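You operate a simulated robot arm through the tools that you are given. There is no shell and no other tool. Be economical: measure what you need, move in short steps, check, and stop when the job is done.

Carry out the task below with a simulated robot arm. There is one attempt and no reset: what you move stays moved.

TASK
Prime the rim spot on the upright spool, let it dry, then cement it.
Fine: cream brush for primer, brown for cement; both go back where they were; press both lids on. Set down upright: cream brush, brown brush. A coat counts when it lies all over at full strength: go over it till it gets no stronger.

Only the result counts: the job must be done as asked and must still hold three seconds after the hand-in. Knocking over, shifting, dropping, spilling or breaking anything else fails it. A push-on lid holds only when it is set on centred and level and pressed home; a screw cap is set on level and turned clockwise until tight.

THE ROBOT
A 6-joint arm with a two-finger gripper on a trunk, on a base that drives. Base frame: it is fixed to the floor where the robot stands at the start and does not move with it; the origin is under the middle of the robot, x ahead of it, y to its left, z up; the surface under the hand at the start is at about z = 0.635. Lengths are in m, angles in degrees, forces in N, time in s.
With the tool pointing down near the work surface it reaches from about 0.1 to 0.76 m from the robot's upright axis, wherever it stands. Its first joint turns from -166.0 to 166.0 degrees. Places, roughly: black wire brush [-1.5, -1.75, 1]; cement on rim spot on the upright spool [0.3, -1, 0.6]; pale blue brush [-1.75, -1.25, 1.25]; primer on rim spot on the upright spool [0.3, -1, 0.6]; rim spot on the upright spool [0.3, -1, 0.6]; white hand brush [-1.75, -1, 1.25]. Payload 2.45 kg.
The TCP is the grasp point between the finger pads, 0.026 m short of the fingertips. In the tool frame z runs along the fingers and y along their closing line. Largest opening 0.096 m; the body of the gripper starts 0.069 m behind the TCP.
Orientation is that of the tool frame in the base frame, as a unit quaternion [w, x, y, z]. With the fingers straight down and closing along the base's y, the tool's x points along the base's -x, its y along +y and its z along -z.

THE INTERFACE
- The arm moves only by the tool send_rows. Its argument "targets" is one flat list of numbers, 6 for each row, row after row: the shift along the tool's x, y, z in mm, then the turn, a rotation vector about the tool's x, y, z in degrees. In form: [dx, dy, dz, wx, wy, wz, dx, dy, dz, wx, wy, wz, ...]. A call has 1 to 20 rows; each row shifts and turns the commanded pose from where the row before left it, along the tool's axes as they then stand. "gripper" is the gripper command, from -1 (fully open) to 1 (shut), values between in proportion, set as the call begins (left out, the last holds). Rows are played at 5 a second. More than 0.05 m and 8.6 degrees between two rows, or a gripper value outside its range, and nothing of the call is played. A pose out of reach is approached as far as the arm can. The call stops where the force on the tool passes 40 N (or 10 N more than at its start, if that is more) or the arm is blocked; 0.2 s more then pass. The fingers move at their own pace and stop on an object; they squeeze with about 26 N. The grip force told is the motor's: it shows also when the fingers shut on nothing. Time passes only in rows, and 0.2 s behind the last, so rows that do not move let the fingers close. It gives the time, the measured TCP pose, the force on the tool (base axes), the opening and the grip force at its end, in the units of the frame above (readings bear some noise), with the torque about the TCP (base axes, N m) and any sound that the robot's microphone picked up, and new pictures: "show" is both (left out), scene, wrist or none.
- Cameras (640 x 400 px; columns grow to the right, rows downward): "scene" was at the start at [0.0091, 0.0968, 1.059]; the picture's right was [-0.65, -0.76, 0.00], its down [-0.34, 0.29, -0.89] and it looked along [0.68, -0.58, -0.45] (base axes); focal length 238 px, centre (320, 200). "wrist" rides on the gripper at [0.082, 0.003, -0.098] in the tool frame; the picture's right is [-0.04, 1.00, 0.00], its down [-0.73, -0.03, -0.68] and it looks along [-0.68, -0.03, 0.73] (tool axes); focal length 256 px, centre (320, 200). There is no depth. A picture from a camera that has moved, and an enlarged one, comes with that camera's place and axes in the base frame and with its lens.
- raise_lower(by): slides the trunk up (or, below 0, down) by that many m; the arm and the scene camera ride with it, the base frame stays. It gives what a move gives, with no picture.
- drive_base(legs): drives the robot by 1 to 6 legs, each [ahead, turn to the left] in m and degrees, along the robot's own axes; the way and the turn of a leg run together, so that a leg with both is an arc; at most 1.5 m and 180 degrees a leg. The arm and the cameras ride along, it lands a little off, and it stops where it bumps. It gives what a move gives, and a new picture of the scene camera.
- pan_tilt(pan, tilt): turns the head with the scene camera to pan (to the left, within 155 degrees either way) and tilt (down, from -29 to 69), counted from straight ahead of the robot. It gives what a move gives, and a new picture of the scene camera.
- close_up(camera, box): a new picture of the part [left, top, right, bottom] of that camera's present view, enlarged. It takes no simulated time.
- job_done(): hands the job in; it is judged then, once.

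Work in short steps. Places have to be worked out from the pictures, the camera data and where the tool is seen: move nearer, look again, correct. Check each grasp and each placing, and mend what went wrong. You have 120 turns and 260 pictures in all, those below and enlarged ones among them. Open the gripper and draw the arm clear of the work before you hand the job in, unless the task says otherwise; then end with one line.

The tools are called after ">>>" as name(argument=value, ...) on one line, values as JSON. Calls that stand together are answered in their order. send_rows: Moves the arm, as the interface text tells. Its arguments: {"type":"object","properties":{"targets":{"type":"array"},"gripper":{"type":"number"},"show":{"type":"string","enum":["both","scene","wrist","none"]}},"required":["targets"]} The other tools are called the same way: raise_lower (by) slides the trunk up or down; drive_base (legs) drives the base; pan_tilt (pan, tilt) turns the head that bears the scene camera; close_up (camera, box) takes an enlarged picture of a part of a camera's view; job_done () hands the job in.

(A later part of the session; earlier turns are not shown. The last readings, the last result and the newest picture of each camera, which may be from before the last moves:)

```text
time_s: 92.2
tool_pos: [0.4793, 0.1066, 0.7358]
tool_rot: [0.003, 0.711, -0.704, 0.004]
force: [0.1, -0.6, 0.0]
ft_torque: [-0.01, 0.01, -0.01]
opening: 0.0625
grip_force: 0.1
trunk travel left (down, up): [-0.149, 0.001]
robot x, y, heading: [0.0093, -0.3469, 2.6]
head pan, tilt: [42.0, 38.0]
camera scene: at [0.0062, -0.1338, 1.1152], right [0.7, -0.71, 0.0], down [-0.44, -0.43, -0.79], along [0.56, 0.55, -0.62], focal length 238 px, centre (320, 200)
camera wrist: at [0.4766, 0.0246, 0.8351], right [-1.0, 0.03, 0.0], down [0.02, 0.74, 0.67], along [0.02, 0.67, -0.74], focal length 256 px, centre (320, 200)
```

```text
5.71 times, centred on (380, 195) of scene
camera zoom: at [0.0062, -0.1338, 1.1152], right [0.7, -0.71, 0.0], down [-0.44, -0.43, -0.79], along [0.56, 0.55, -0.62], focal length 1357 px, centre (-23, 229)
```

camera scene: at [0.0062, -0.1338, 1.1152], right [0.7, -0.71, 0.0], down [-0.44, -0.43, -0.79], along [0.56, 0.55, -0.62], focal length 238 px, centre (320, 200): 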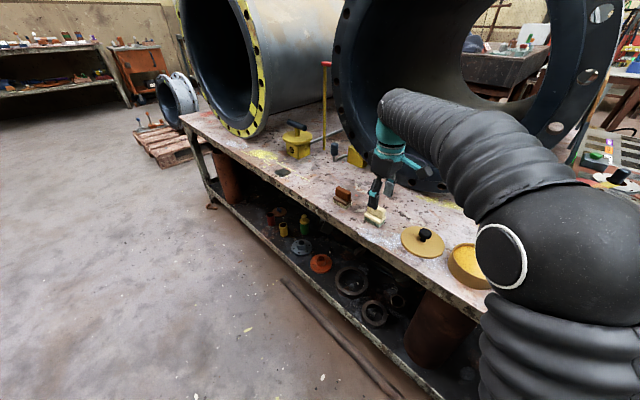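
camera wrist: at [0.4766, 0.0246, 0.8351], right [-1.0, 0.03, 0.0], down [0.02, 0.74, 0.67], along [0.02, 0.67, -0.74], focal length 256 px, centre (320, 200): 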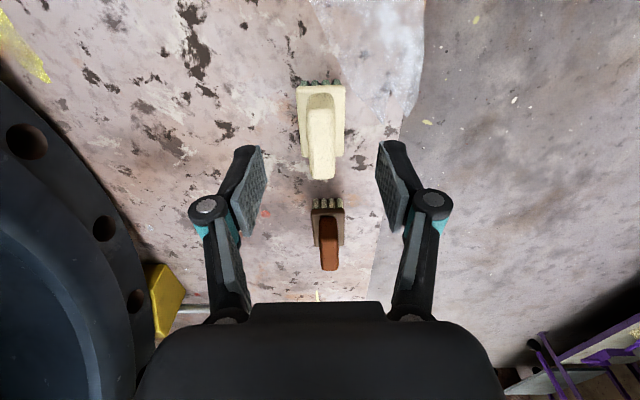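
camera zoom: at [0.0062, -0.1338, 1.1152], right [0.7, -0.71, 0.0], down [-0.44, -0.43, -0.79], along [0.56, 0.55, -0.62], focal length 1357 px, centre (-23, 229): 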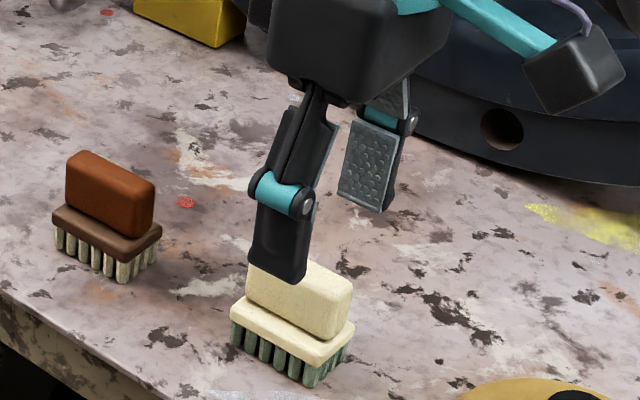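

Cream brush stands upright where it was. While the primer dries, I'll fit the green lid: go over it and look.

>>> send_rows(targets=[0, 0, -45, 0, 0, 0, 40, -1.5, 0, 0, 0, 0, 40, -1.5, 0, 0, 0, 0, 40, -1.5, 0, 0, 0, 0, 40, -1.5, 0, 0, 0, 0, 40, -1.5, 0, 0, 0, 0, 40, -1.5, 0, 0, 0, 0, 40, -1.5, 0, 0, 0, 0, 40, -1.5, 0, 0, 0, 0, 40, -1.5, 0, 0, 0, 0, 40, -1.5, 0, 0, 0, 0], gripper=-0.3, show="wrist")

>>> close_up(camera="wrist", box=[200, 0, 440, 230])

>>> pan_tilt(pan=-8, tilt=40)

```text
time_s: 94.6
tool_pos: [0.4994, -0.2924, 0.7831]
tool_rot: [0.002, 0.712, -0.702, 0.004]
force: [0.8, 0.4, 0.2]
ft_torque: [-0.03, -0.02, -0.01]
opening: 0.0624
grip_force: 0.1
trunk travel left (down, up): [-0.149, 0.001]
robot x, y, heading: [0.0143, -0.3489, 2.8]
head pan, tilt: [42.0, 38.0]
camera wrist: at [0.4961, -0.3735, 0.8817], right [-1.0, 0.03, 0.0], down [0.02, 0.74, 0.67], along [0.02, 0.67, -0.74], focal length 256 px, centre (320, 200)
```

wrist: 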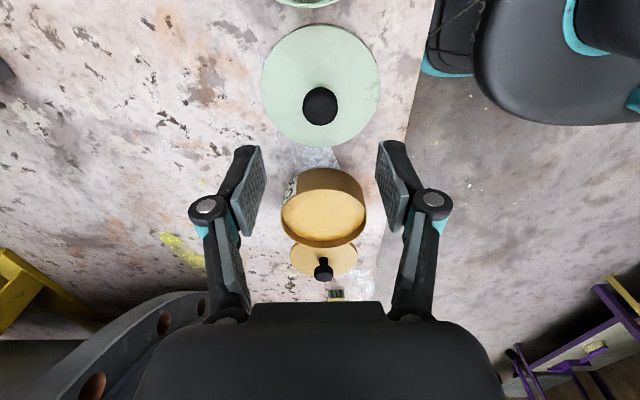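

```text
1.74 times, centred on (320, 115) of wrist
camera zoom: at [0.4961, -0.3735, 0.8817], right [-1.0, 0.03, 0.0], down [0.02, 0.74, 0.67], along [0.02, 0.67, -0.74], focal length 445 px, centre (320, 348)
```

zoom: 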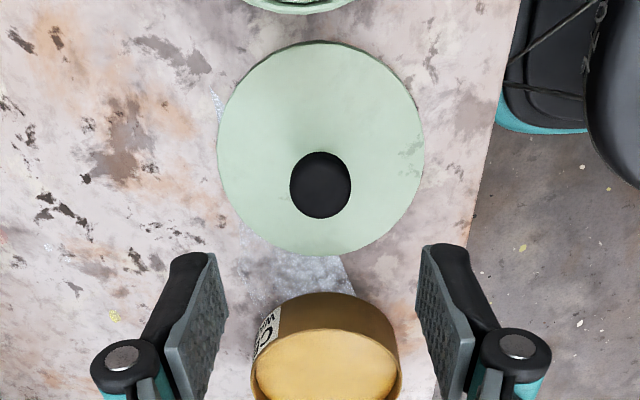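

```text
time_s: 95.8
tool_pos: [0.4987, -0.2902, 0.784]
tool_rot: [0.001, 0.71, -0.704, 0.003]
force: [0.0, 0.6, 0.0]
ft_torque: [-0.04, -0.03, 0.01]
opening: 0.0622
grip_force: 0.0
trunk travel left (down, up): [-0.149, 0.001]
robot x, y, heading: [0.0114, -0.3469, 2.7]
head pan, tilt: [-8.0, 40.0]
camera scene: at [0.0293, -0.2026, 1.1123], right [-0.09, -1.0, 0.0], down [-0.64, 0.06, -0.77], along [0.76, -0.07, -0.64], focal length 238 px, centre (320, 200)
```

scene: 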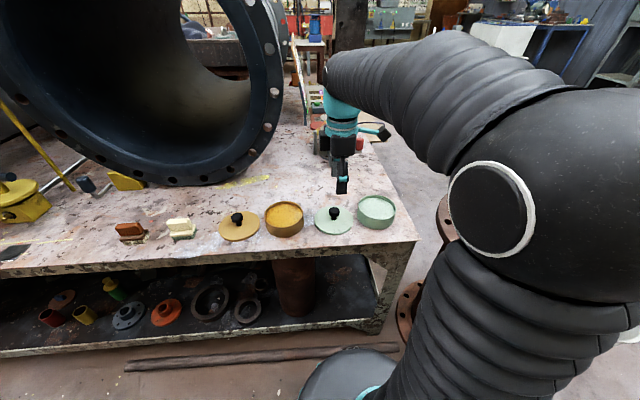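

Green lid centre ≈ (0.4985, −0.288), knob cap Ø≈0.03, top about z 0.672. Descend over the knob.

>>> send_rows(targets=[-2, 0, 30, 0, 0, 0, 0, 0, 30, 0, 0, 0, 0, 0, 30, 0, 0, 0, 0, 0, 16, 0, 0, 0], show="wrist")

>>> close_up(camera="scene", box=[290, 160, 400, 240])

```text
time_s: 96.8
tool_pos: [0.4999, -0.2901, 0.6768]
tool_rot: [0.001, 0.711, -0.703, 0.003]
force: [-0.8, 0.5, 0.5]
ft_torque: [0.03, -0.03, -0.02]
opening: 0.0627
grip_force: 0.0
trunk travel left (down, up): [-0.149, 0.001]
robot x, y, heading: [0.0085, -0.3498, 2.5]
head pan, tilt: [-8.0, 40.0]
camera wrist: at [0.4958, -0.3713, 0.7756], right [-1.0, 0.03, 0.0], down [0.02, 0.74, 0.67], along [0.02, 0.67, -0.74], focal length 256 px, centre (320, 200)
```

wrist: 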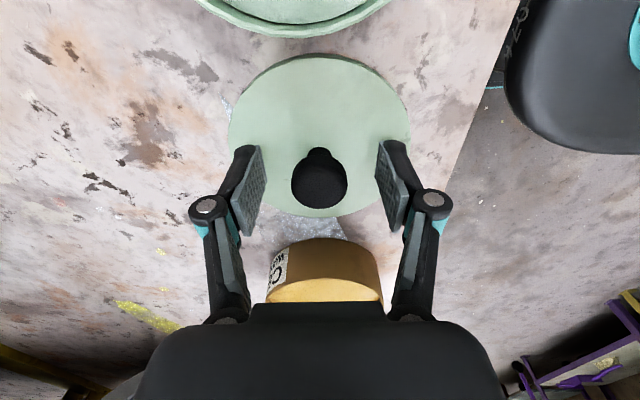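

```text
5.00 times, centred on (345, 200) of scene
camera zoom: at [0.0292, -0.2027, 1.1123], right [-0.09, -1.0, 0.0], down [-0.64, 0.06, -0.77], along [0.76, -0.07, -0.64], focal length 1187 px, centre (195, 200)
```

zoom: 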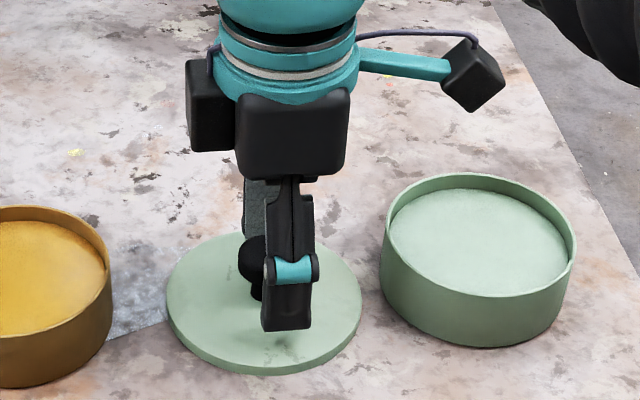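

Shift 4 mm to +y, down 3 mm, and close on the knob.

>>> send_rows(targets=[-4.5, 1, 0, 0, 0, 0, 0, 0, 3.5, 0, 0, 0], show="none")

>>> send_rows(targets=[0, 0, 0, 0, 0, 0, 0, 0, 0, 0, 0, 0, 0, 0, 0, 0, 0, 0], gripper=1, show="wrist")

>>> close_up(camera="scene", box=[290, 160, 400, 240])

```text
time_s: 97.4
tool_pos: [0.4988, -0.2867, 0.6741]
tool_rot: [0.001, 0.711, -0.704, 0.004]
force: [0.3, 0.1, 0.3]
ft_torque: [0.03, -0.02, 0.03]
opening: 0.0624
grip_force: 0.0
trunk travel left (down, up): [-0.149, 0.001]
robot x, y, heading: [0.0119, -0.3478, 2.8]
head pan, tilt: [-8.0, 40.0]
```

```text
time_s: 98.2
tool_pos: [0.4986, -0.2867, 0.6753]
tool_rot: [0.001, 0.711, -0.703, 0.005]
force: [-0.2, 0.2, 4.0]
ft_torque: [0.01, 0.03, 0.04]
opening: 0.0276
grip_force: 25.8
trunk travel left (down, up): [-0.149, 0.001]
robot x, y, heading: [0.0128, -0.3514, 2.7]
head pan, tilt: [-8.0, 40.0]
camera wrist: at [0.4951, -0.3676, 0.7728], right [-1.0, 0.03, 0.0], down [0.02, 0.74, 0.67], along [0.02, 0.67, -0.74], focal length 256 px, centre (320, 200)
```

wrist: 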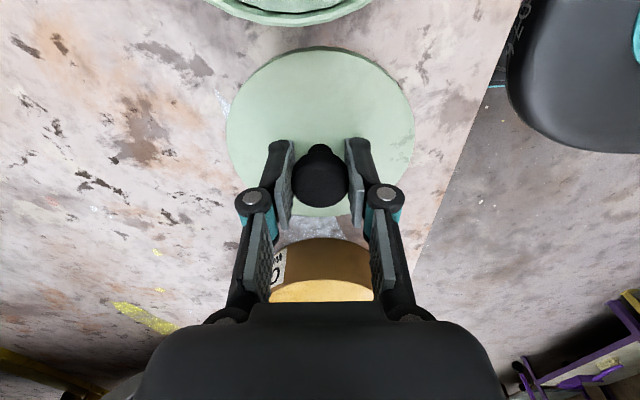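

```text
5.00 times, centred on (345, 200) of scene
camera zoom: at [0.0291, -0.2027, 1.1124], right [-0.09, -1.0, 0.0], down [-0.64, 0.06, -0.77], along [0.76, -0.07, -0.64], focal length 1187 px, centre (195, 200)
```

zoom: 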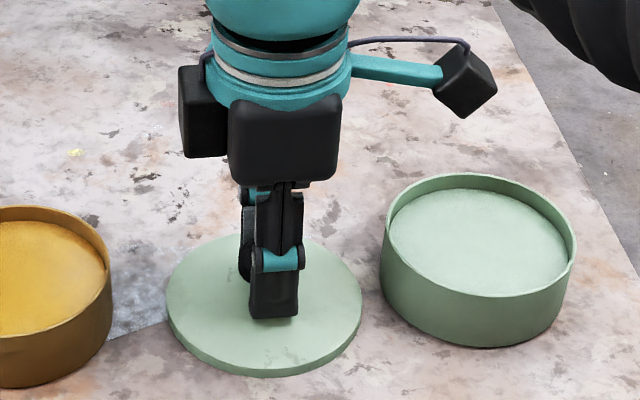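

Knob gripped. Lift and carry the lid over the green tin.

>>> send_rows(targets=[0, 0, -15, 0, 0, 0, 0, 0, -40, 0, 0, 0, 40, -1.5, -5, 0, 0, 0, 40, -1.5, 0, 0, 0, 0, 41, -1.5, 0, 0, 0, 0, 0, 0, 0, 0, 0, 0], show="both")

>>> close_up(camera="scene", box=[310, 130, 430, 240])

```text
time_s: 99.6
tool_pos: [0.5046, -0.4076, 0.736]
tool_rot: [0.001, 0.711, -0.703, 0.003]
force: [-0.2, 0.4, -0.2]
ft_torque: [-0.01, 0.0, -0.01]
opening: 0.0275
grip_force: 26.6
trunk travel left (down, up): [-0.149, 0.001]
robot x, y, heading: [0.0118, -0.3493, 2.8]
head pan, tilt: [-8.0, 40.0]
camera scene: at [0.0293, -0.2027, 1.1123], right [-0.09, -1.0, 0.0], down [-0.64, 0.06, -0.77], along [0.76, -0.07, -0.64], focal length 238 px, centre (320, 200)
camera wrist: at [0.5013, -0.4893, 0.835], right [-1.0, 0.03, 0.0], down [0.02, 0.74, 0.67], along [0.02, 0.67, -0.74], focal length 256 px, centre (320, 200)
```

scene: 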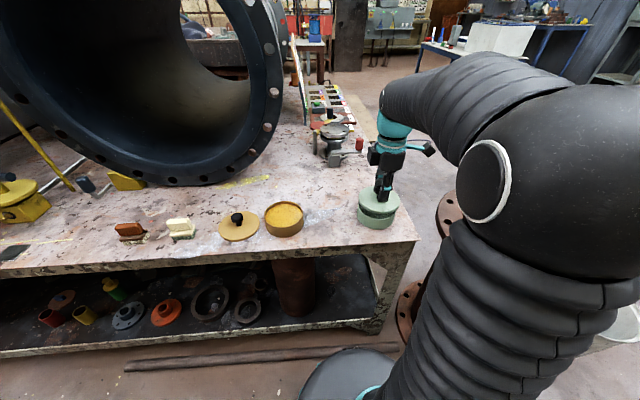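
wrist: 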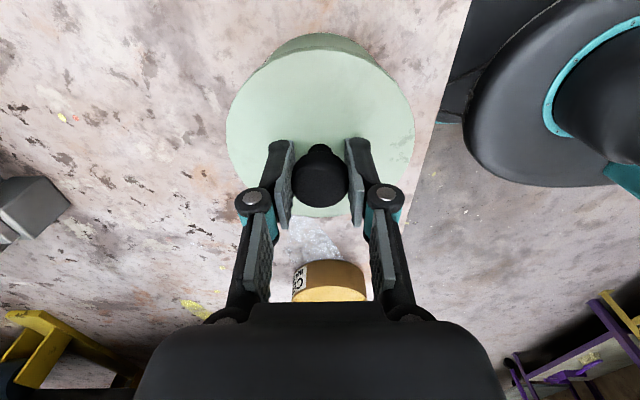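

```text
3.64 times, centred on (370, 185) of scene
camera zoom: at [0.0293, -0.2027, 1.1123], right [-0.09, -1.0, 0.0], down [-0.64, 0.06, -0.77], along [0.76, -0.07, -0.64], focal length 864 px, centre (138, 254)
```

zoom: 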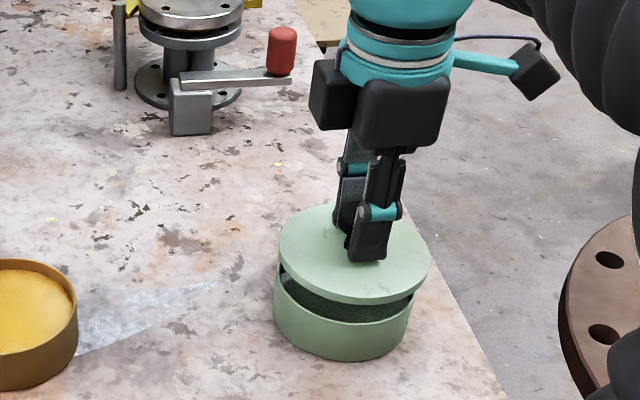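

Lid is level, slightly toward −y of the tin (≈3 mm). Correct, lower to just above the rim, and check.

>>> send_rows(targets=[-3, 0, 0, 0, 0, 0, 0, 0, 9, 0, 0, 0, 0, 0, 8, 0, 0, 0, 0, 0, 0, 0, 0, 0], show="wrist")

>>> close_up(camera="scene", box=[345, 170, 415, 235])

>>> close_up(camera="wrist", box=[200, 20, 440, 230])

```text
time_s: 100.6
tool_pos: [0.5045, -0.4047, 0.7185]
tool_rot: [0.0, 0.711, -0.703, 0.003]
force: [-0.2, -0.2, 1.0]
ft_torque: [0.02, 0.0, 0.03]
opening: 0.0275
grip_force: 26.0
trunk travel left (down, up): [-0.149, 0.001]
robot x, y, heading: [0.012, -0.3534, 2.7]
head pan, tilt: [-8.0, 40.0]
camera wrist: at [0.5005, -0.4861, 0.817], right [-1.0, 0.03, 0.0], down [0.02, 0.74, 0.67], along [0.02, 0.67, -0.74], focal length 256 px, centre (320, 200)
```

wrist: 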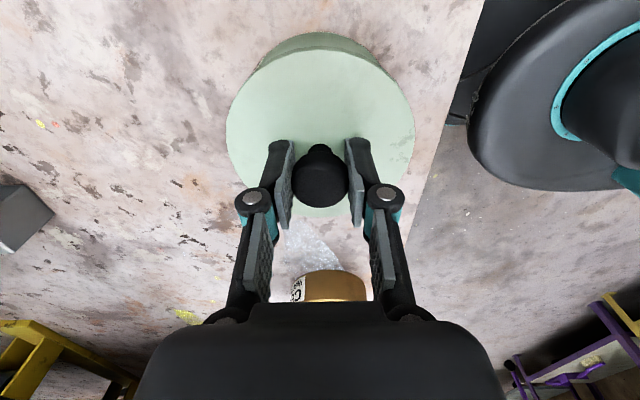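

```text
6.15 times, centred on (380, 202) of scene
camera zoom: at [0.0293, -0.2027, 1.1123], right [-0.09, -1.0, 0.0], down [-0.64, 0.06, -0.77], along [0.76, -0.07, -0.64], focal length 1461 px, centre (-49, 185)
```

zoom: 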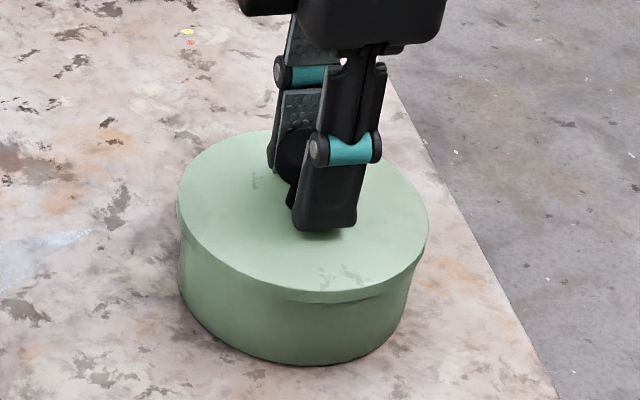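

```text
1.90 times, centred on (320, 125) of wrist
camera zoom: at [0.5005, -0.4861, 0.817], right [-1.0, 0.03, 0.0], down [0.02, 0.74, 0.67], along [0.02, 0.67, -0.74], focal length 488 px, centre (320, 343)
```

zoom: 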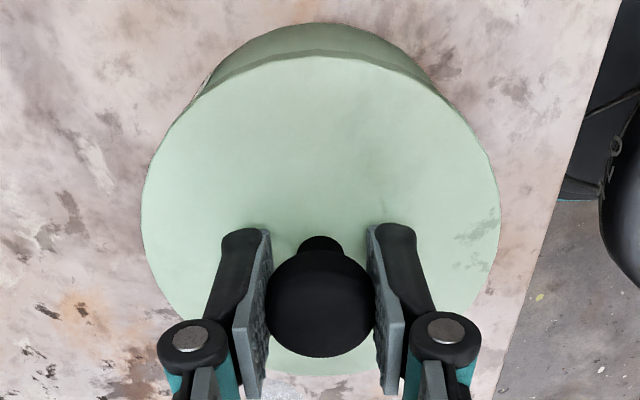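

Almost centred; shift another 1.5 mm to +y and press down in small steps.

>>> send_rows(targets=[-1.5, 0, 0, 0, 0, 0, 0, 0, 2, 0, 0, 0, 0, 0, 2, 0, 0, 0, 0, 0, 2, 0, 0, 0], show="none")

>>> send_rows(targets=[0, 0, 1.5, 0, 0, 0, 0, 0, 1.5, 0, 0, 0], show="none")

>>> close_up(camera="scene", box=[345, 170, 415, 235])

```text
time_s: 101.6
tool_pos: [0.5049, -0.4029, 0.7151]
tool_rot: [-0.001, 0.711, -0.703, 0.005]
force: [0.2, 3.5, 17.2]
ft_torque: [0.07, 0.01, 0.02]
opening: 0.0279
grip_force: 25.9
trunk travel left (down, up): [-0.149, 0.001]
robot x, y, heading: [0.0106, -0.3516, 3.0]
head pan, tilt: [-8.0, 40.0]
```

```text
time_s: 102.2
tool_pos: [0.5037, -0.4038, 0.7119]
tool_rot: [0.001, 0.711, -0.703, 0.005]
force: [2.4, 2.3, 32.6]
ft_torque: [0.08, -0.05, 0.03]
opening: 0.0279
grip_force: 25.7
trunk travel left (down, up): [-0.149, 0.001]
robot x, y, heading: [0.0123, -0.3488, 2.8]
head pan, tilt: [-8.0, 40.0]
```

```text
6.15 times, centred on (380, 202) of scene
camera zoom: at [0.0282, -0.2025, 1.1125], right [-0.09, -1.0, 0.0], down [-0.64, 0.06, -0.77], along [0.76, -0.07, -0.64], focal length 1461 px, centre (-49, 185)
```

zoom: 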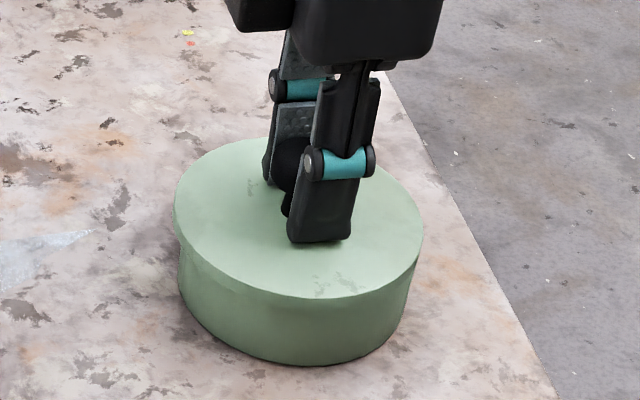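

Lid is sitting on the rim. Press harder.

>>> send_rows(targets=[0, 0, 1, 0, 0, 0, 0, 0, 0, 0, 0, 0], show="none")

>>> send_rows(targets=[0, 0, 1.5, 0, 0, 0, 0, 0, 1.5, 0, 0, 0], show="none")

>>> close_up(camera="scene", box=[345, 170, 415, 235])

```text
time_s: 102.8
tool_pos: [0.5038, -0.4048, 0.7093]
tool_rot: [0.001, 0.711, -0.703, 0.004]
force: [7.3, 3.5, 32.7]
ft_torque: [0.11, -0.06, 0.0]
opening: 0.0274
grip_force: 26.1
trunk travel left (down, up): [-0.149, 0.001]
robot x, y, heading: [0.0118, -0.3494, 2.8]
head pan, tilt: [-8.0, 40.0]
```

```text
time_s: 103.2
tool_pos: [0.5044, -0.4031, 0.7088]
tool_rot: [-0.001, 0.711, -0.703, 0.005]
force: [-5.3, 0.3, 16.5]
ft_torque: [0.06, 0.37, 0.05]
opening: 0.0275
grip_force: 26.0
trunk travel left (down, up): [-0.149, 0.001]
robot x, y, heading: [0.0101, -0.3509, 2.7]
head pan, tilt: [-8.0, 40.0]
stopped in row 2: the force on the tool passed its limit at 45 N (the readings are from after the stop); the commanded pose is now the measured one
```

```text
6.15 times, centred on (380, 202) of scene
camera zoom: at [0.0285, -0.2026, 1.1118], right [-0.09, -1.0, 0.0], down [-0.64, 0.06, -0.77], along [0.76, -0.07, -0.64], focal length 1461 px, centre (-49, 185)
```

zoom: 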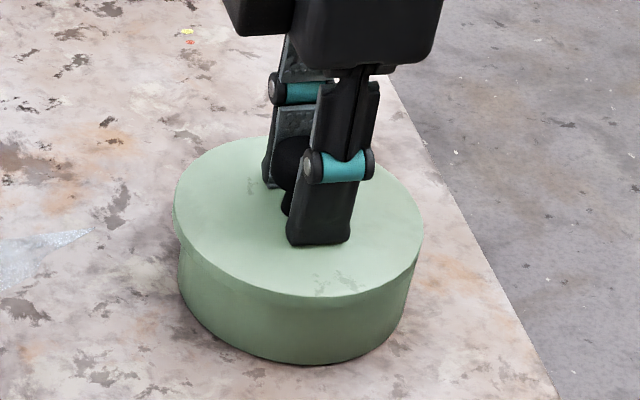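

Press once more, to the limit, and compare height.

>>> send_rows(targets=[0, 0, 2, 0, 0, 0, 0, 0, 2, 0, 0, 0, 0, 0, 2, 0, 0, 0], show="wrist")

>>> close_up(camera="scene", box=[355, 185, 405, 230])

```text
time_s: 103.8
tool_pos: [0.5062, -0.4037, 0.7096]
tool_rot: [-0.003, 0.711, -0.703, 0.009]
force: [-5.1, -0.5, 16.6]
ft_torque: [0.13, 0.6, 0.02]
opening: 0.0273
grip_force: 26.1
trunk travel left (down, up): [-0.149, 0.001]
robot x, y, heading: [0.0116, -0.3485, 2.4]
head pan, tilt: [-8.0, 40.0]
stopped in row 2: the force on the tool passed its limit at 43 N (the readings are from after the stop); the commanded pose is now the measured one
camera wrist: at [0.5003, -0.4849, 0.8075], right [-1.0, 0.03, -0.02], down [0.01, 0.74, 0.67], along [0.03, 0.67, -0.74], focal length 256 px, centre (320, 200)
```

wrist: 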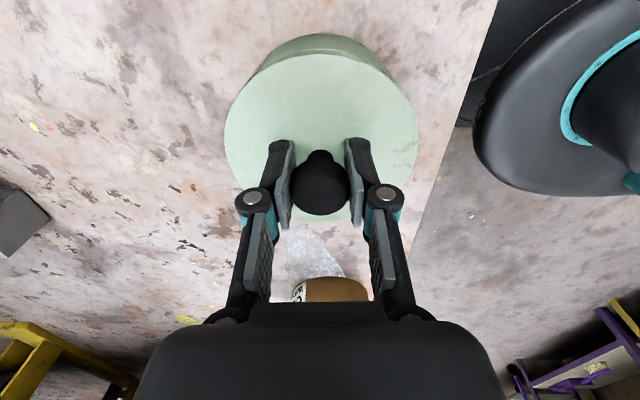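

```text
8.89 times, centred on (380, 208) of scene
camera zoom: at [0.0284, -0.2026, 1.112], right [-0.09, -1.0, 0.0], down [-0.64, 0.06, -0.77], along [0.76, -0.07, -0.64], focal length 2111 px, centre (-213, 133)
```

zoom: 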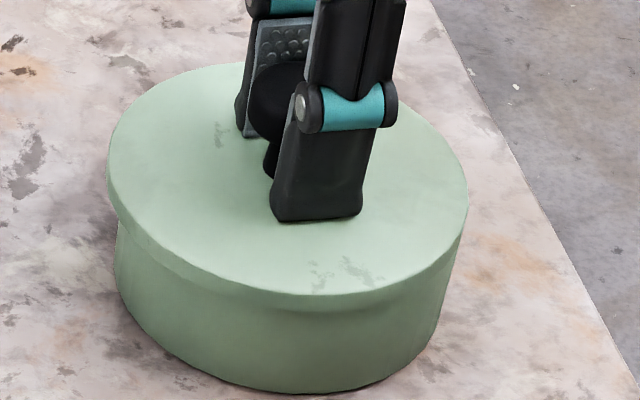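

The lid may be a touch tilted and the hand has tilted too. Relieve, release and inspect.

>>> send_rows(targets=[0, 0, -1.5, 0, 0, 0, 0, 0, 0, 0, 0, 0], show="none")

>>> send_rows(targets=[0, 0, 0, 0, 0, 0, 0, 0, 0, 0, 0, 0, 0, 0, -20, 0, 0, 0, 0, 0, -40, 0, 0, 0], gripper=-0.2, show="wrist")

>>> close_up(camera="scene", box=[355, 185, 405, 230])

>>> close_up(camera="wrist", box=[220, 10, 420, 190])

```text
time_s: 104.4
tool_pos: [0.5057, -0.4047, 0.7093]
tool_rot: [-0.002, 0.711, -0.703, 0.008]
force: [-1.3, -0.2, 8.8]
ft_torque: [0.04, 0.21, 0.04]
opening: 0.0274
grip_force: 26.1
trunk travel left (down, up): [-0.149, 0.001]
robot x, y, heading: [0.0123, -0.3471, 2.6]
head pan, tilt: [-8.0, 40.0]
```

```text
time_s: 105.4
tool_pos: [0.5043, -0.4034, 0.7691]
tool_rot: [-0.002, 0.711, -0.703, 0.006]
force: [0.4, 1.2, -0.4]
ft_torque: [0.01, -0.03, 0.02]
opening: 0.0577
grip_force: 0.0
trunk travel left (down, up): [-0.149, 0.001]
robot x, y, heading: [0.0129, -0.3474, 2.7]
head pan, tilt: [-8.0, 40.0]
camera wrist: at [0.5, -0.4846, 0.8673], right [-1.0, 0.03, -0.01], down [0.01, 0.74, 0.67], along [0.03, 0.67, -0.74], focal length 256 px, centre (320, 200)
```

wrist: 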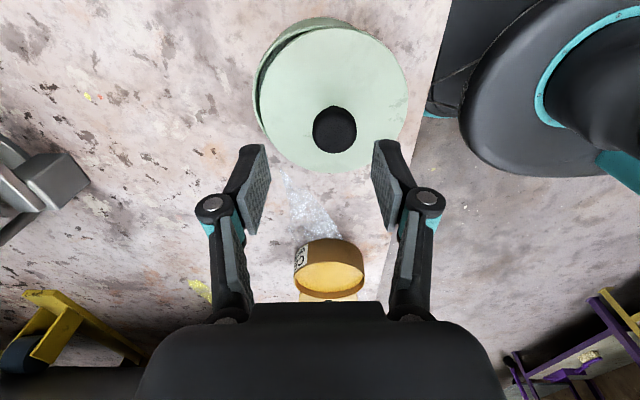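

```text
8.89 times, centred on (380, 208) of scene
camera zoom: at [0.0294, -0.2027, 1.1123], right [-0.09, -1.0, 0.0], down [-0.64, 0.06, -0.77], along [0.76, -0.07, -0.64], focal length 2111 px, centre (-213, 133)
```

zoom: 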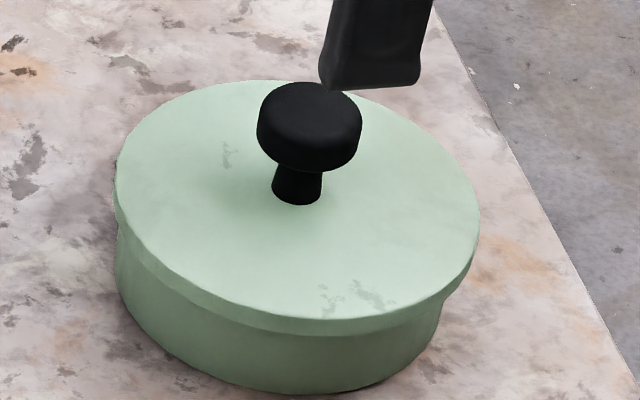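

```text
2.22 times, centred on (320, 100) of wrist
camera zoom: at [0.5, -0.4846, 0.8673], right [-1.0, 0.03, -0.01], down [0.01, 0.74, 0.67], along [0.03, 0.67, -0.74], focal length 569 px, centre (320, 422)
```

zoom: 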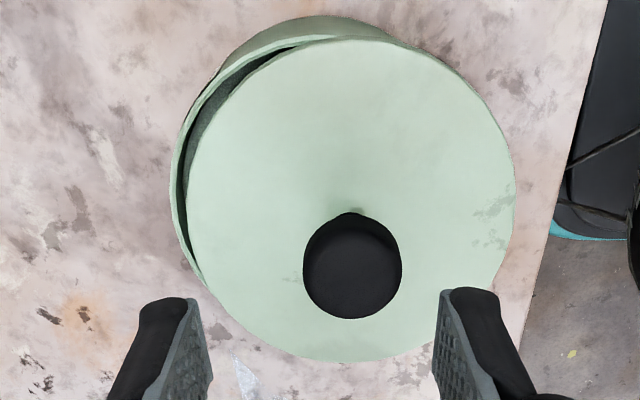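

Releasing under load dragged the lid about 9 mm toward the robot. I'll level the tool, regrip the knob at about (0.4945, −0.405), and reseat it.

>>> send_rows(targets=[1.5, 9.8, 0, -0.64, -0.33, 0, 0, 0, 20, 0, 0, 0, 0, 0, 20, 0, 0, 0, 0, 0, 13, 0, 0, 0], show="wrist")

>>> close_up(camera="wrist", box=[200, 20, 440, 230])

>>> close_up(camera="scene", box=[355, 185, 405, 230])

```text
time_s: 106.4
tool_pos: [0.4949, -0.4033, 0.7162]
tool_rot: [0.0, 0.711, -0.703, 0.001]
force: [-0.1, 0.0, -0.2]
ft_torque: [-0.02, 0.03, 0.01]
opening: 0.0576
grip_force: 0.0
trunk travel left (down, up): [-0.149, 0.001]
robot x, y, heading: [0.0119, -0.3464, 2.6]
head pan, tilt: [-8.0, 40.0]
camera wrist: at [0.4923, -0.4863, 0.8142], right [-1.0, 0.03, 0.0], down [0.02, 0.74, 0.68], along [0.02, 0.68, -0.74], focal length 256 px, centre (320, 200)
```

wrist: 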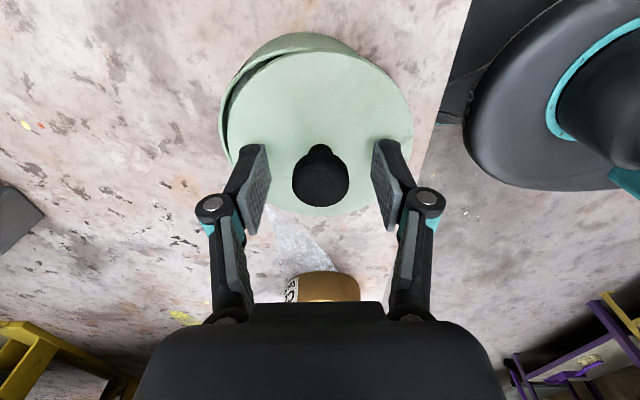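

```text
1.90 times, centred on (320, 125) of wrist
camera zoom: at [0.4923, -0.4863, 0.8142], right [-1.0, 0.03, 0.0], down [0.02, 0.74, 0.68], along [0.02, 0.68, -0.74], focal length 488 px, centre (320, 343)
```

zoom: 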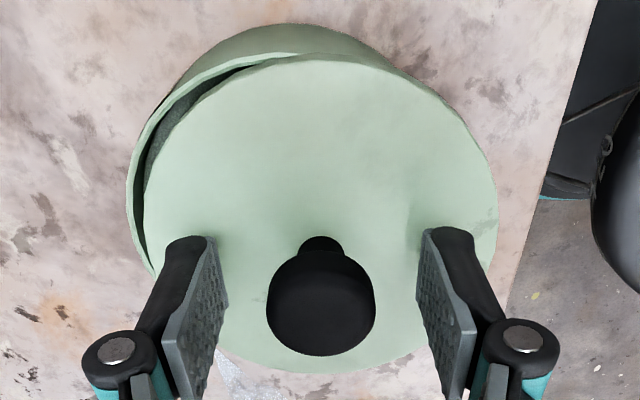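

```text
8.89 times, centred on (380, 208) of scene
camera zoom: at [0.0292, -0.2027, 1.1123], right [-0.09, -1.0, 0.0], down [-0.64, 0.06, -0.77], along [0.76, -0.07, -0.64], focal length 2111 px, centre (-213, 133)
```

zoom: 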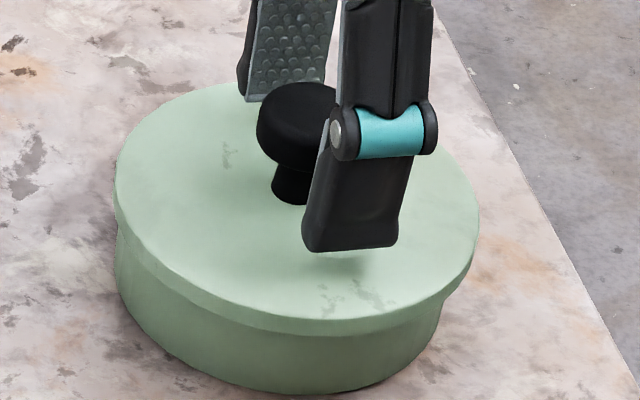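

Knob sits at (≈0.4945, −0.402), within the fingers. Close, lift 4 mm and shift +x 9 mm, then check.

>>> send_rows(targets=[0, 0, 0, 0, 0, 0, 0, 0, 0, 0, 0, 0, 0, 0, 0, 0, 0, 0, 0, 0, -4, 0, 0, 0, 0, -9, 0, 0, 0, 0, 0, 0, 0, 0, 0, 0], gripper=1, show="wrist")

>>> close_up(camera="wrist", box=[200, 20, 440, 230])

>>> close_up(camera="scene", box=[355, 185, 405, 230])

```text
time_s: 107.8
tool_pos: [0.5044, -0.4051, 0.7196]
tool_rot: [0.001, 0.712, -0.703, 0.001]
force: [0.2, -0.4, -0.9]
ft_torque: [-0.01, -0.01, 0.01]
opening: 0.0277
grip_force: 25.9
trunk travel left (down, up): [-0.149, 0.001]
robot x, y, heading: [0.0119, -0.3471, 2.8]
head pan, tilt: [-8.0, 40.0]
camera wrist: at [0.5012, -0.4864, 0.8186], right [-1.0, 0.03, 0.0], down [0.02, 0.74, 0.68], along [0.02, 0.68, -0.74], focal length 256 px, centre (320, 200)
```

wrist: 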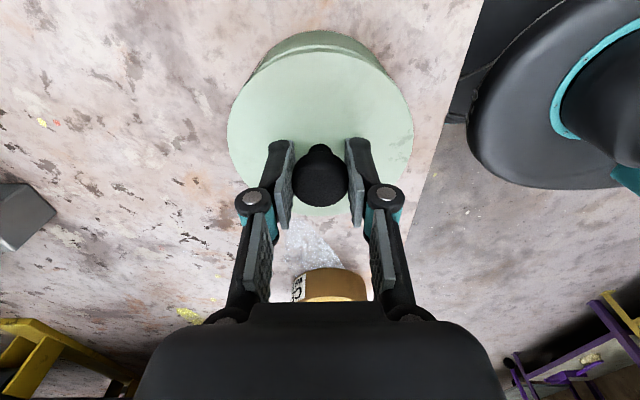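

```text
1.90 times, centred on (320, 125) of wrist
camera zoom: at [0.5012, -0.4864, 0.8186], right [-1.0, 0.03, 0.0], down [0.02, 0.74, 0.68], along [0.02, 0.68, -0.74], focal length 488 px, centre (320, 343)
```

zoom: 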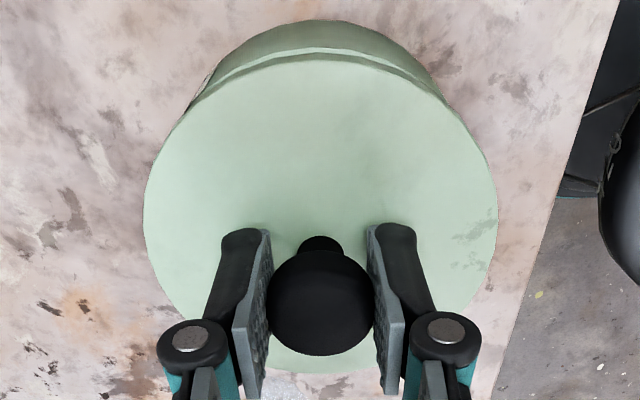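

```text
8.89 times, centred on (380, 208) of scene
camera zoom: at [0.0293, -0.2027, 1.1123], right [-0.09, -1.0, 0.0], down [-0.64, 0.06, -0.77], along [0.76, -0.07, -0.64], focal length 2111 px, centre (-213, 133)
```

zoom: 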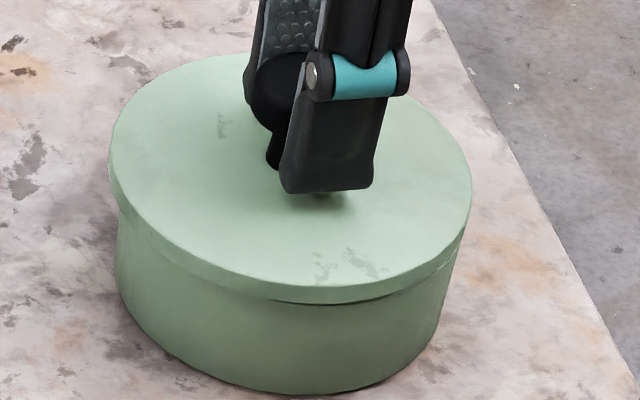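

Looks centred and level. Lower onto the rim gently.

>>> send_rows(targets=[0, 0, 2, 0, 0, 0, 0, 0, 1.5, 0, 0, 0, 0, 0, 1, 0, 0, 0], show="none")

>>> send_rows(targets=[0, 0, 1.5, 0, 0, 0, 0, 0, 1.5, 0, 0, 0], show="none")

>>> send_rows(targets=[0, 0, 1.5, 0, 0, 0, 0, 0, 1.5, 0, 0, 0], show="none")

>>> close_up(camera="scene", box=[355, 185, 405, 230])

```text
time_s: 108.6
tool_pos: [0.5041, -0.4032, 0.7159]
tool_rot: [0.0, 0.712, -0.703, 0.001]
force: [0.5, 0.8, 0.6]
ft_torque: [0.02, 0.01, 0.02]
opening: 0.0276
grip_force: 26.2
trunk travel left (down, up): [-0.149, 0.001]
robot x, y, heading: [0.0162, -0.3442, 2.6]
head pan, tilt: [-8.0, 40.0]
```

```text
time_s: 109.2
tool_pos: [0.5037, -0.4049, 0.7151]
tool_rot: [-0.001, 0.711, -0.703, 0.004]
force: [1.8, 1.5, 31.9]
ft_torque: [0.09, -0.06, 0.0]
opening: 0.0282
grip_force: 26.2
trunk travel left (down, up): [-0.149, 0.001]
robot x, y, heading: [0.0129, -0.3486, 2.6]
head pan, tilt: [-8.0, 40.0]
```

```text
time_s: 109.8
tool_pos: [0.5038, -0.4051, 0.7104]
tool_rot: [-0.001, 0.711, -0.703, 0.002]
force: [11.3, 1.1, 32.4]
ft_torque: [0.11, -0.21, 0.0]
opening: 0.0277
grip_force: 26.3
trunk travel left (down, up): [-0.149, 0.001]
robot x, y, heading: [0.014, -0.3495, 2.5]
head pan, tilt: [-8.0, 40.0]
```

```text
8.89 times, centred on (380, 208) of scene
camera zoom: at [0.0286, -0.2025, 1.1124], right [-0.09, -1.0, 0.0], down [-0.64, 0.06, -0.77], along [0.76, -0.07, -0.64], focal length 2111 px, centre (-213, 133)
```

zoom: 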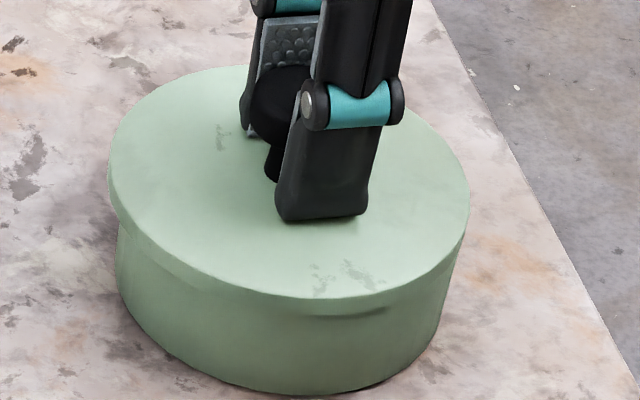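

Lift pressure off completely before opening, then I'll press on the knob with closed fingers.

>>> send_rows(targets=[0, 0, -3, 0, 0, 0, 0, 0, -1.5, 0, 0, 0, 0, 0, 0, 0, 0, 0], show="none")

>>> close_up(camera="scene", box=[355, 185, 405, 230])

```text
time_s: 110.6
tool_pos: [0.5031, -0.4061, 0.7122]
tool_rot: [0.0, 0.711, -0.703, 0.0]
force: [-0.7, 1.0, -0.2]
ft_torque: [0.02, -0.05, 0.01]
opening: 0.0274
grip_force: 25.9
trunk travel left (down, up): [-0.149, 0.001]
robot x, y, heading: [0.0144, -0.3488, 2.5]
head pan, tilt: [-8.0, 40.0]
```

```text
8.89 times, centred on (380, 208) of scene
camera zoom: at [0.0293, -0.2027, 1.1122], right [-0.09, -1.0, 0.0], down [-0.64, 0.06, -0.77], along [0.76, -0.07, -0.64], focal length 2111 px, centre (-213, 133)
```

zoom: 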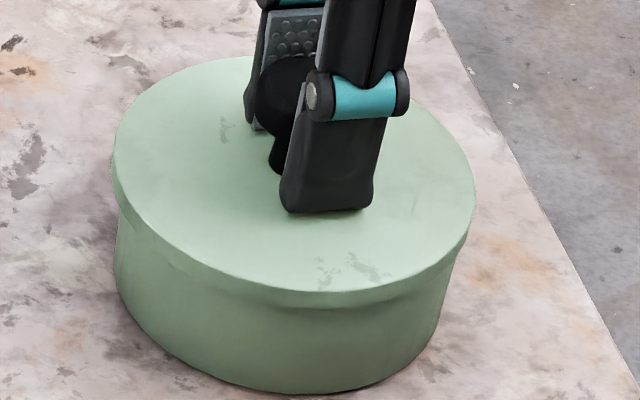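

Force is zero. Open and rise, then check.

>>> send_rows(targets=[0, 0, 0, 0, 0, 0, 0, 0, 0, 0, 0, 0, 0, 0, -25, 0, 0, 0, 0, 0, -30, 0, 0, 0], gripper=-0.2, show="wrist")

>>> close_up(camera="wrist", box=[220, 10, 420, 190])

>>> close_up(camera="scene", box=[355, 185, 405, 230])

```text
time_s: 111.6
tool_pos: [0.5035, -0.4053, 0.7681]
tool_rot: [0.001, 0.711, -0.703, 0.0]
force: [0.4, -0.1, -1.4]
ft_torque: [0.0, 0.02, 0.01]
opening: 0.0574
grip_force: 0.1
trunk travel left (down, up): [-0.149, 0.001]
robot x, y, heading: [0.0116, -0.3466, 2.7]
head pan, tilt: [-8.0, 40.0]
camera wrist: at [0.5005, -0.4868, 0.8672], right [-1.0, 0.03, 0.0], down [0.02, 0.74, 0.68], along [0.02, 0.68, -0.74], focal length 256 px, centre (320, 200)
```

wrist: 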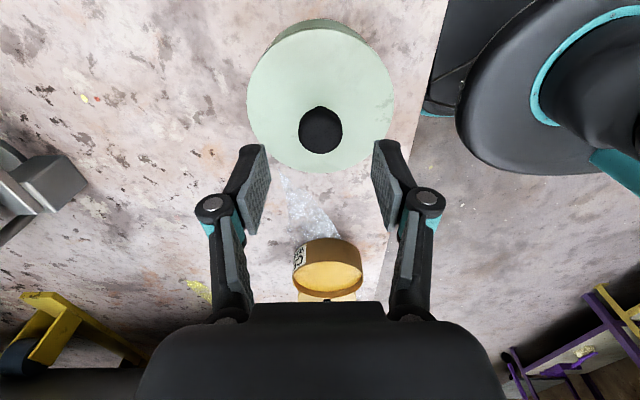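

```text
2.22 times, centred on (320, 100) of wrist
camera zoom: at [0.5005, -0.4868, 0.8672], right [-1.0, 0.03, 0.0], down [0.02, 0.74, 0.68], along [0.02, 0.68, -0.74], focal length 569 px, centre (320, 422)
```

zoom: 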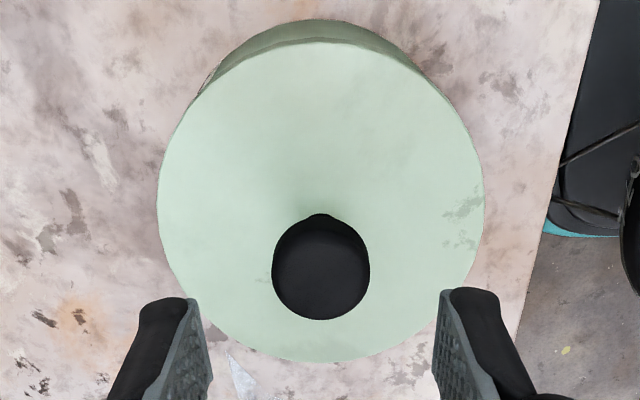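

```text
8.89 times, centred on (380, 208) of scene
camera zoom: at [0.0294, -0.2027, 1.1123], right [-0.09, -1.0, 0.0], down [-0.64, 0.06, -0.77], along [0.76, -0.07, -0.64], focal length 2111 px, centre (-213, 133)
```

zoom: 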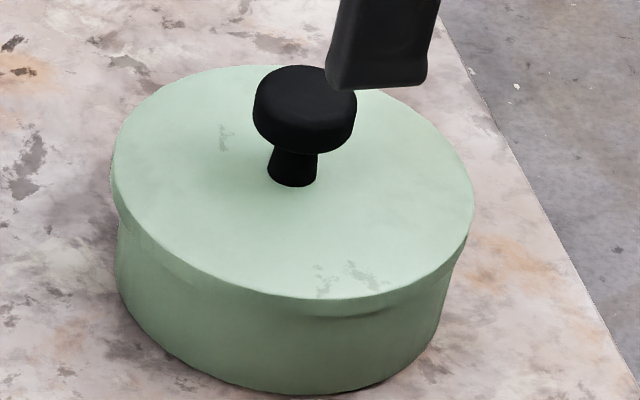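

Lid now rests centred. Close the fingers and press straight down on the knob.

>>> send_rows(targets=[-1.5, 0, 0, 0, 0, 0, 0, 0, 0, 0, 0, 0, 0, 0, 0, 0, 0, 0, 0, 0, 10, 0, 0, 0, 0, 0, 8, 0, 0, 0], gripper=1, show="none")

>>> send_rows(targets=[0, 0, 2, 0, 0, 0, 0, 0, 2, 0, 0, 0, 0, 0, 2, 0, 0, 0, 0, 0, 2, 0, 0, 0, 0, 0, 2, 0, 0, 0, 0, 0, 2, 0, 0, 0, 0, 0, 2, 0, 0, 0], show="wrist")

>>> close_up(camera="scene", box=[355, 185, 405, 230])

```text
time_s: 112.8
tool_pos: [0.5027, -0.4034, 0.7509]
tool_rot: [0.0, 0.711, -0.704, 0.001]
force: [-0.1, 0.1, 0.4]
ft_torque: [0.0, -0.03, 0.03]
opening: 0.0
grip_force: 26.4
trunk travel left (down, up): [-0.149, 0.001]
robot x, y, heading: [0.012, -0.3488, 2.6]
head pan, tilt: [-8.0, 40.0]
```

```text
time_s: 114.4
tool_pos: [0.5053, -0.4041, 0.7386]
tool_rot: [-0.002, 0.711, -0.703, 0.003]
force: [-1.7, -0.4, 25.5]
ft_torque: [0.04, 0.02, -0.07]
opening: 0.0058
grip_force: 26.2
trunk travel left (down, up): [-0.149, 0.001]
robot x, y, heading: [0.0128, -0.3505, 2.6]
head pan, tilt: [-8.0, 40.0]
camera wrist: at [0.5002, -0.4852, 0.8376], right [-1.0, 0.03, -0.01], down [0.02, 0.74, 0.68], along [0.02, 0.68, -0.74], focal length 256 px, centre (320, 200)
```

wrist: 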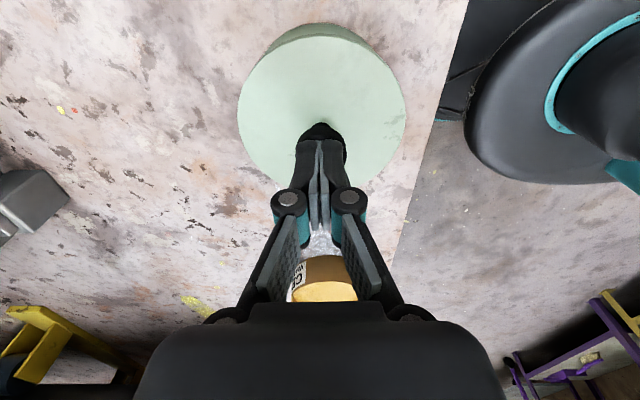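

```text
8.89 times, centred on (380, 208) of scene
camera zoom: at [0.0282, -0.2026, 1.1128], right [-0.09, -1.0, 0.0], down [-0.64, 0.06, -0.77], along [0.76, -0.07, -0.64], focal length 2111 px, centre (-213, 133)
```

zoom: 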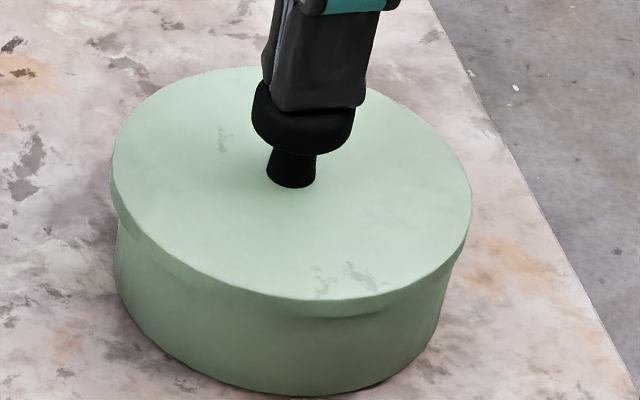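

Push harder in steps.

>>> send_rows(targets=[0, 0, 1, 0, 0, 0, 0, 0, 1, 0, 0, 0, 0, 0, 0, 0, 0, 0], show="none")

>>> send_rows(targets=[0, 0, 1, 0, 0, 0, 0, 0, 1, 0, 0, 0, 0, 0, 0, 0, 0, 0], show="none")

>>> close_up(camera="scene", box=[355, 185, 405, 230])

```text
time_s: 114.9
tool_pos: [0.5064, -0.405, 0.741]
tool_rot: [-0.003, 0.711, -0.703, 0.007]
force: [2.0, -7.7, 23.9]
ft_torque: [-0.15, 0.02, 0.09]
opening: 0.0059
grip_force: 26.3
trunk travel left (down, up): [-0.149, 0.001]
robot x, y, heading: [0.0107, -0.3491, 2.7]
head pan, tilt: [-8.0, 40.0]
heard: snap
stopped in row 2: the force on the tool passed its limit at 42 N (the readings are from after the stop); the commanded pose is now the measured one
```

```text
time_s: 115.4
tool_pos: [0.5051, -0.4049, 0.74]
tool_rot: [-0.004, 0.71, -0.704, 0.009]
force: [-6.2, -1.7, 15.0]
ft_torque: [-0.05, 0.2, 0.01]
opening: 0.0057
grip_force: 26.2
trunk travel left (down, up): [-0.149, 0.001]
robot x, y, heading: [0.0087, -0.3532, 2.4]
head pan, tilt: [-8.0, 40.0]
stopped in row 2: the force on the tool passed its limit at 42 N (the readings are from after the stop); the commanded pose is now the measured one
```

```text
8.89 times, centred on (380, 208) of scene
camera zoom: at [0.0287, -0.2028, 1.112], right [-0.1, -1.0, 0.0], down [-0.64, 0.06, -0.77], along [0.76, -0.07, -0.64], focal length 2111 px, centre (-213, 133)
```

zoom: 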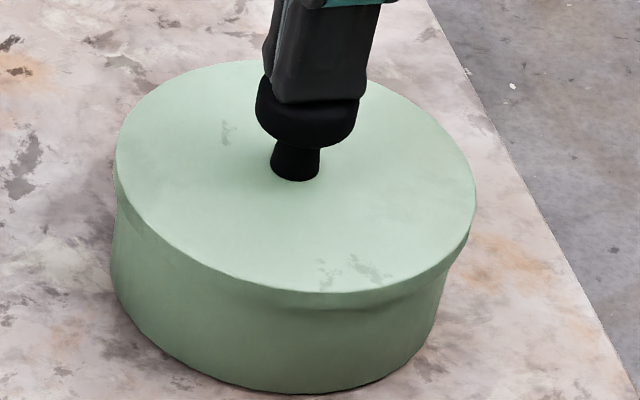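

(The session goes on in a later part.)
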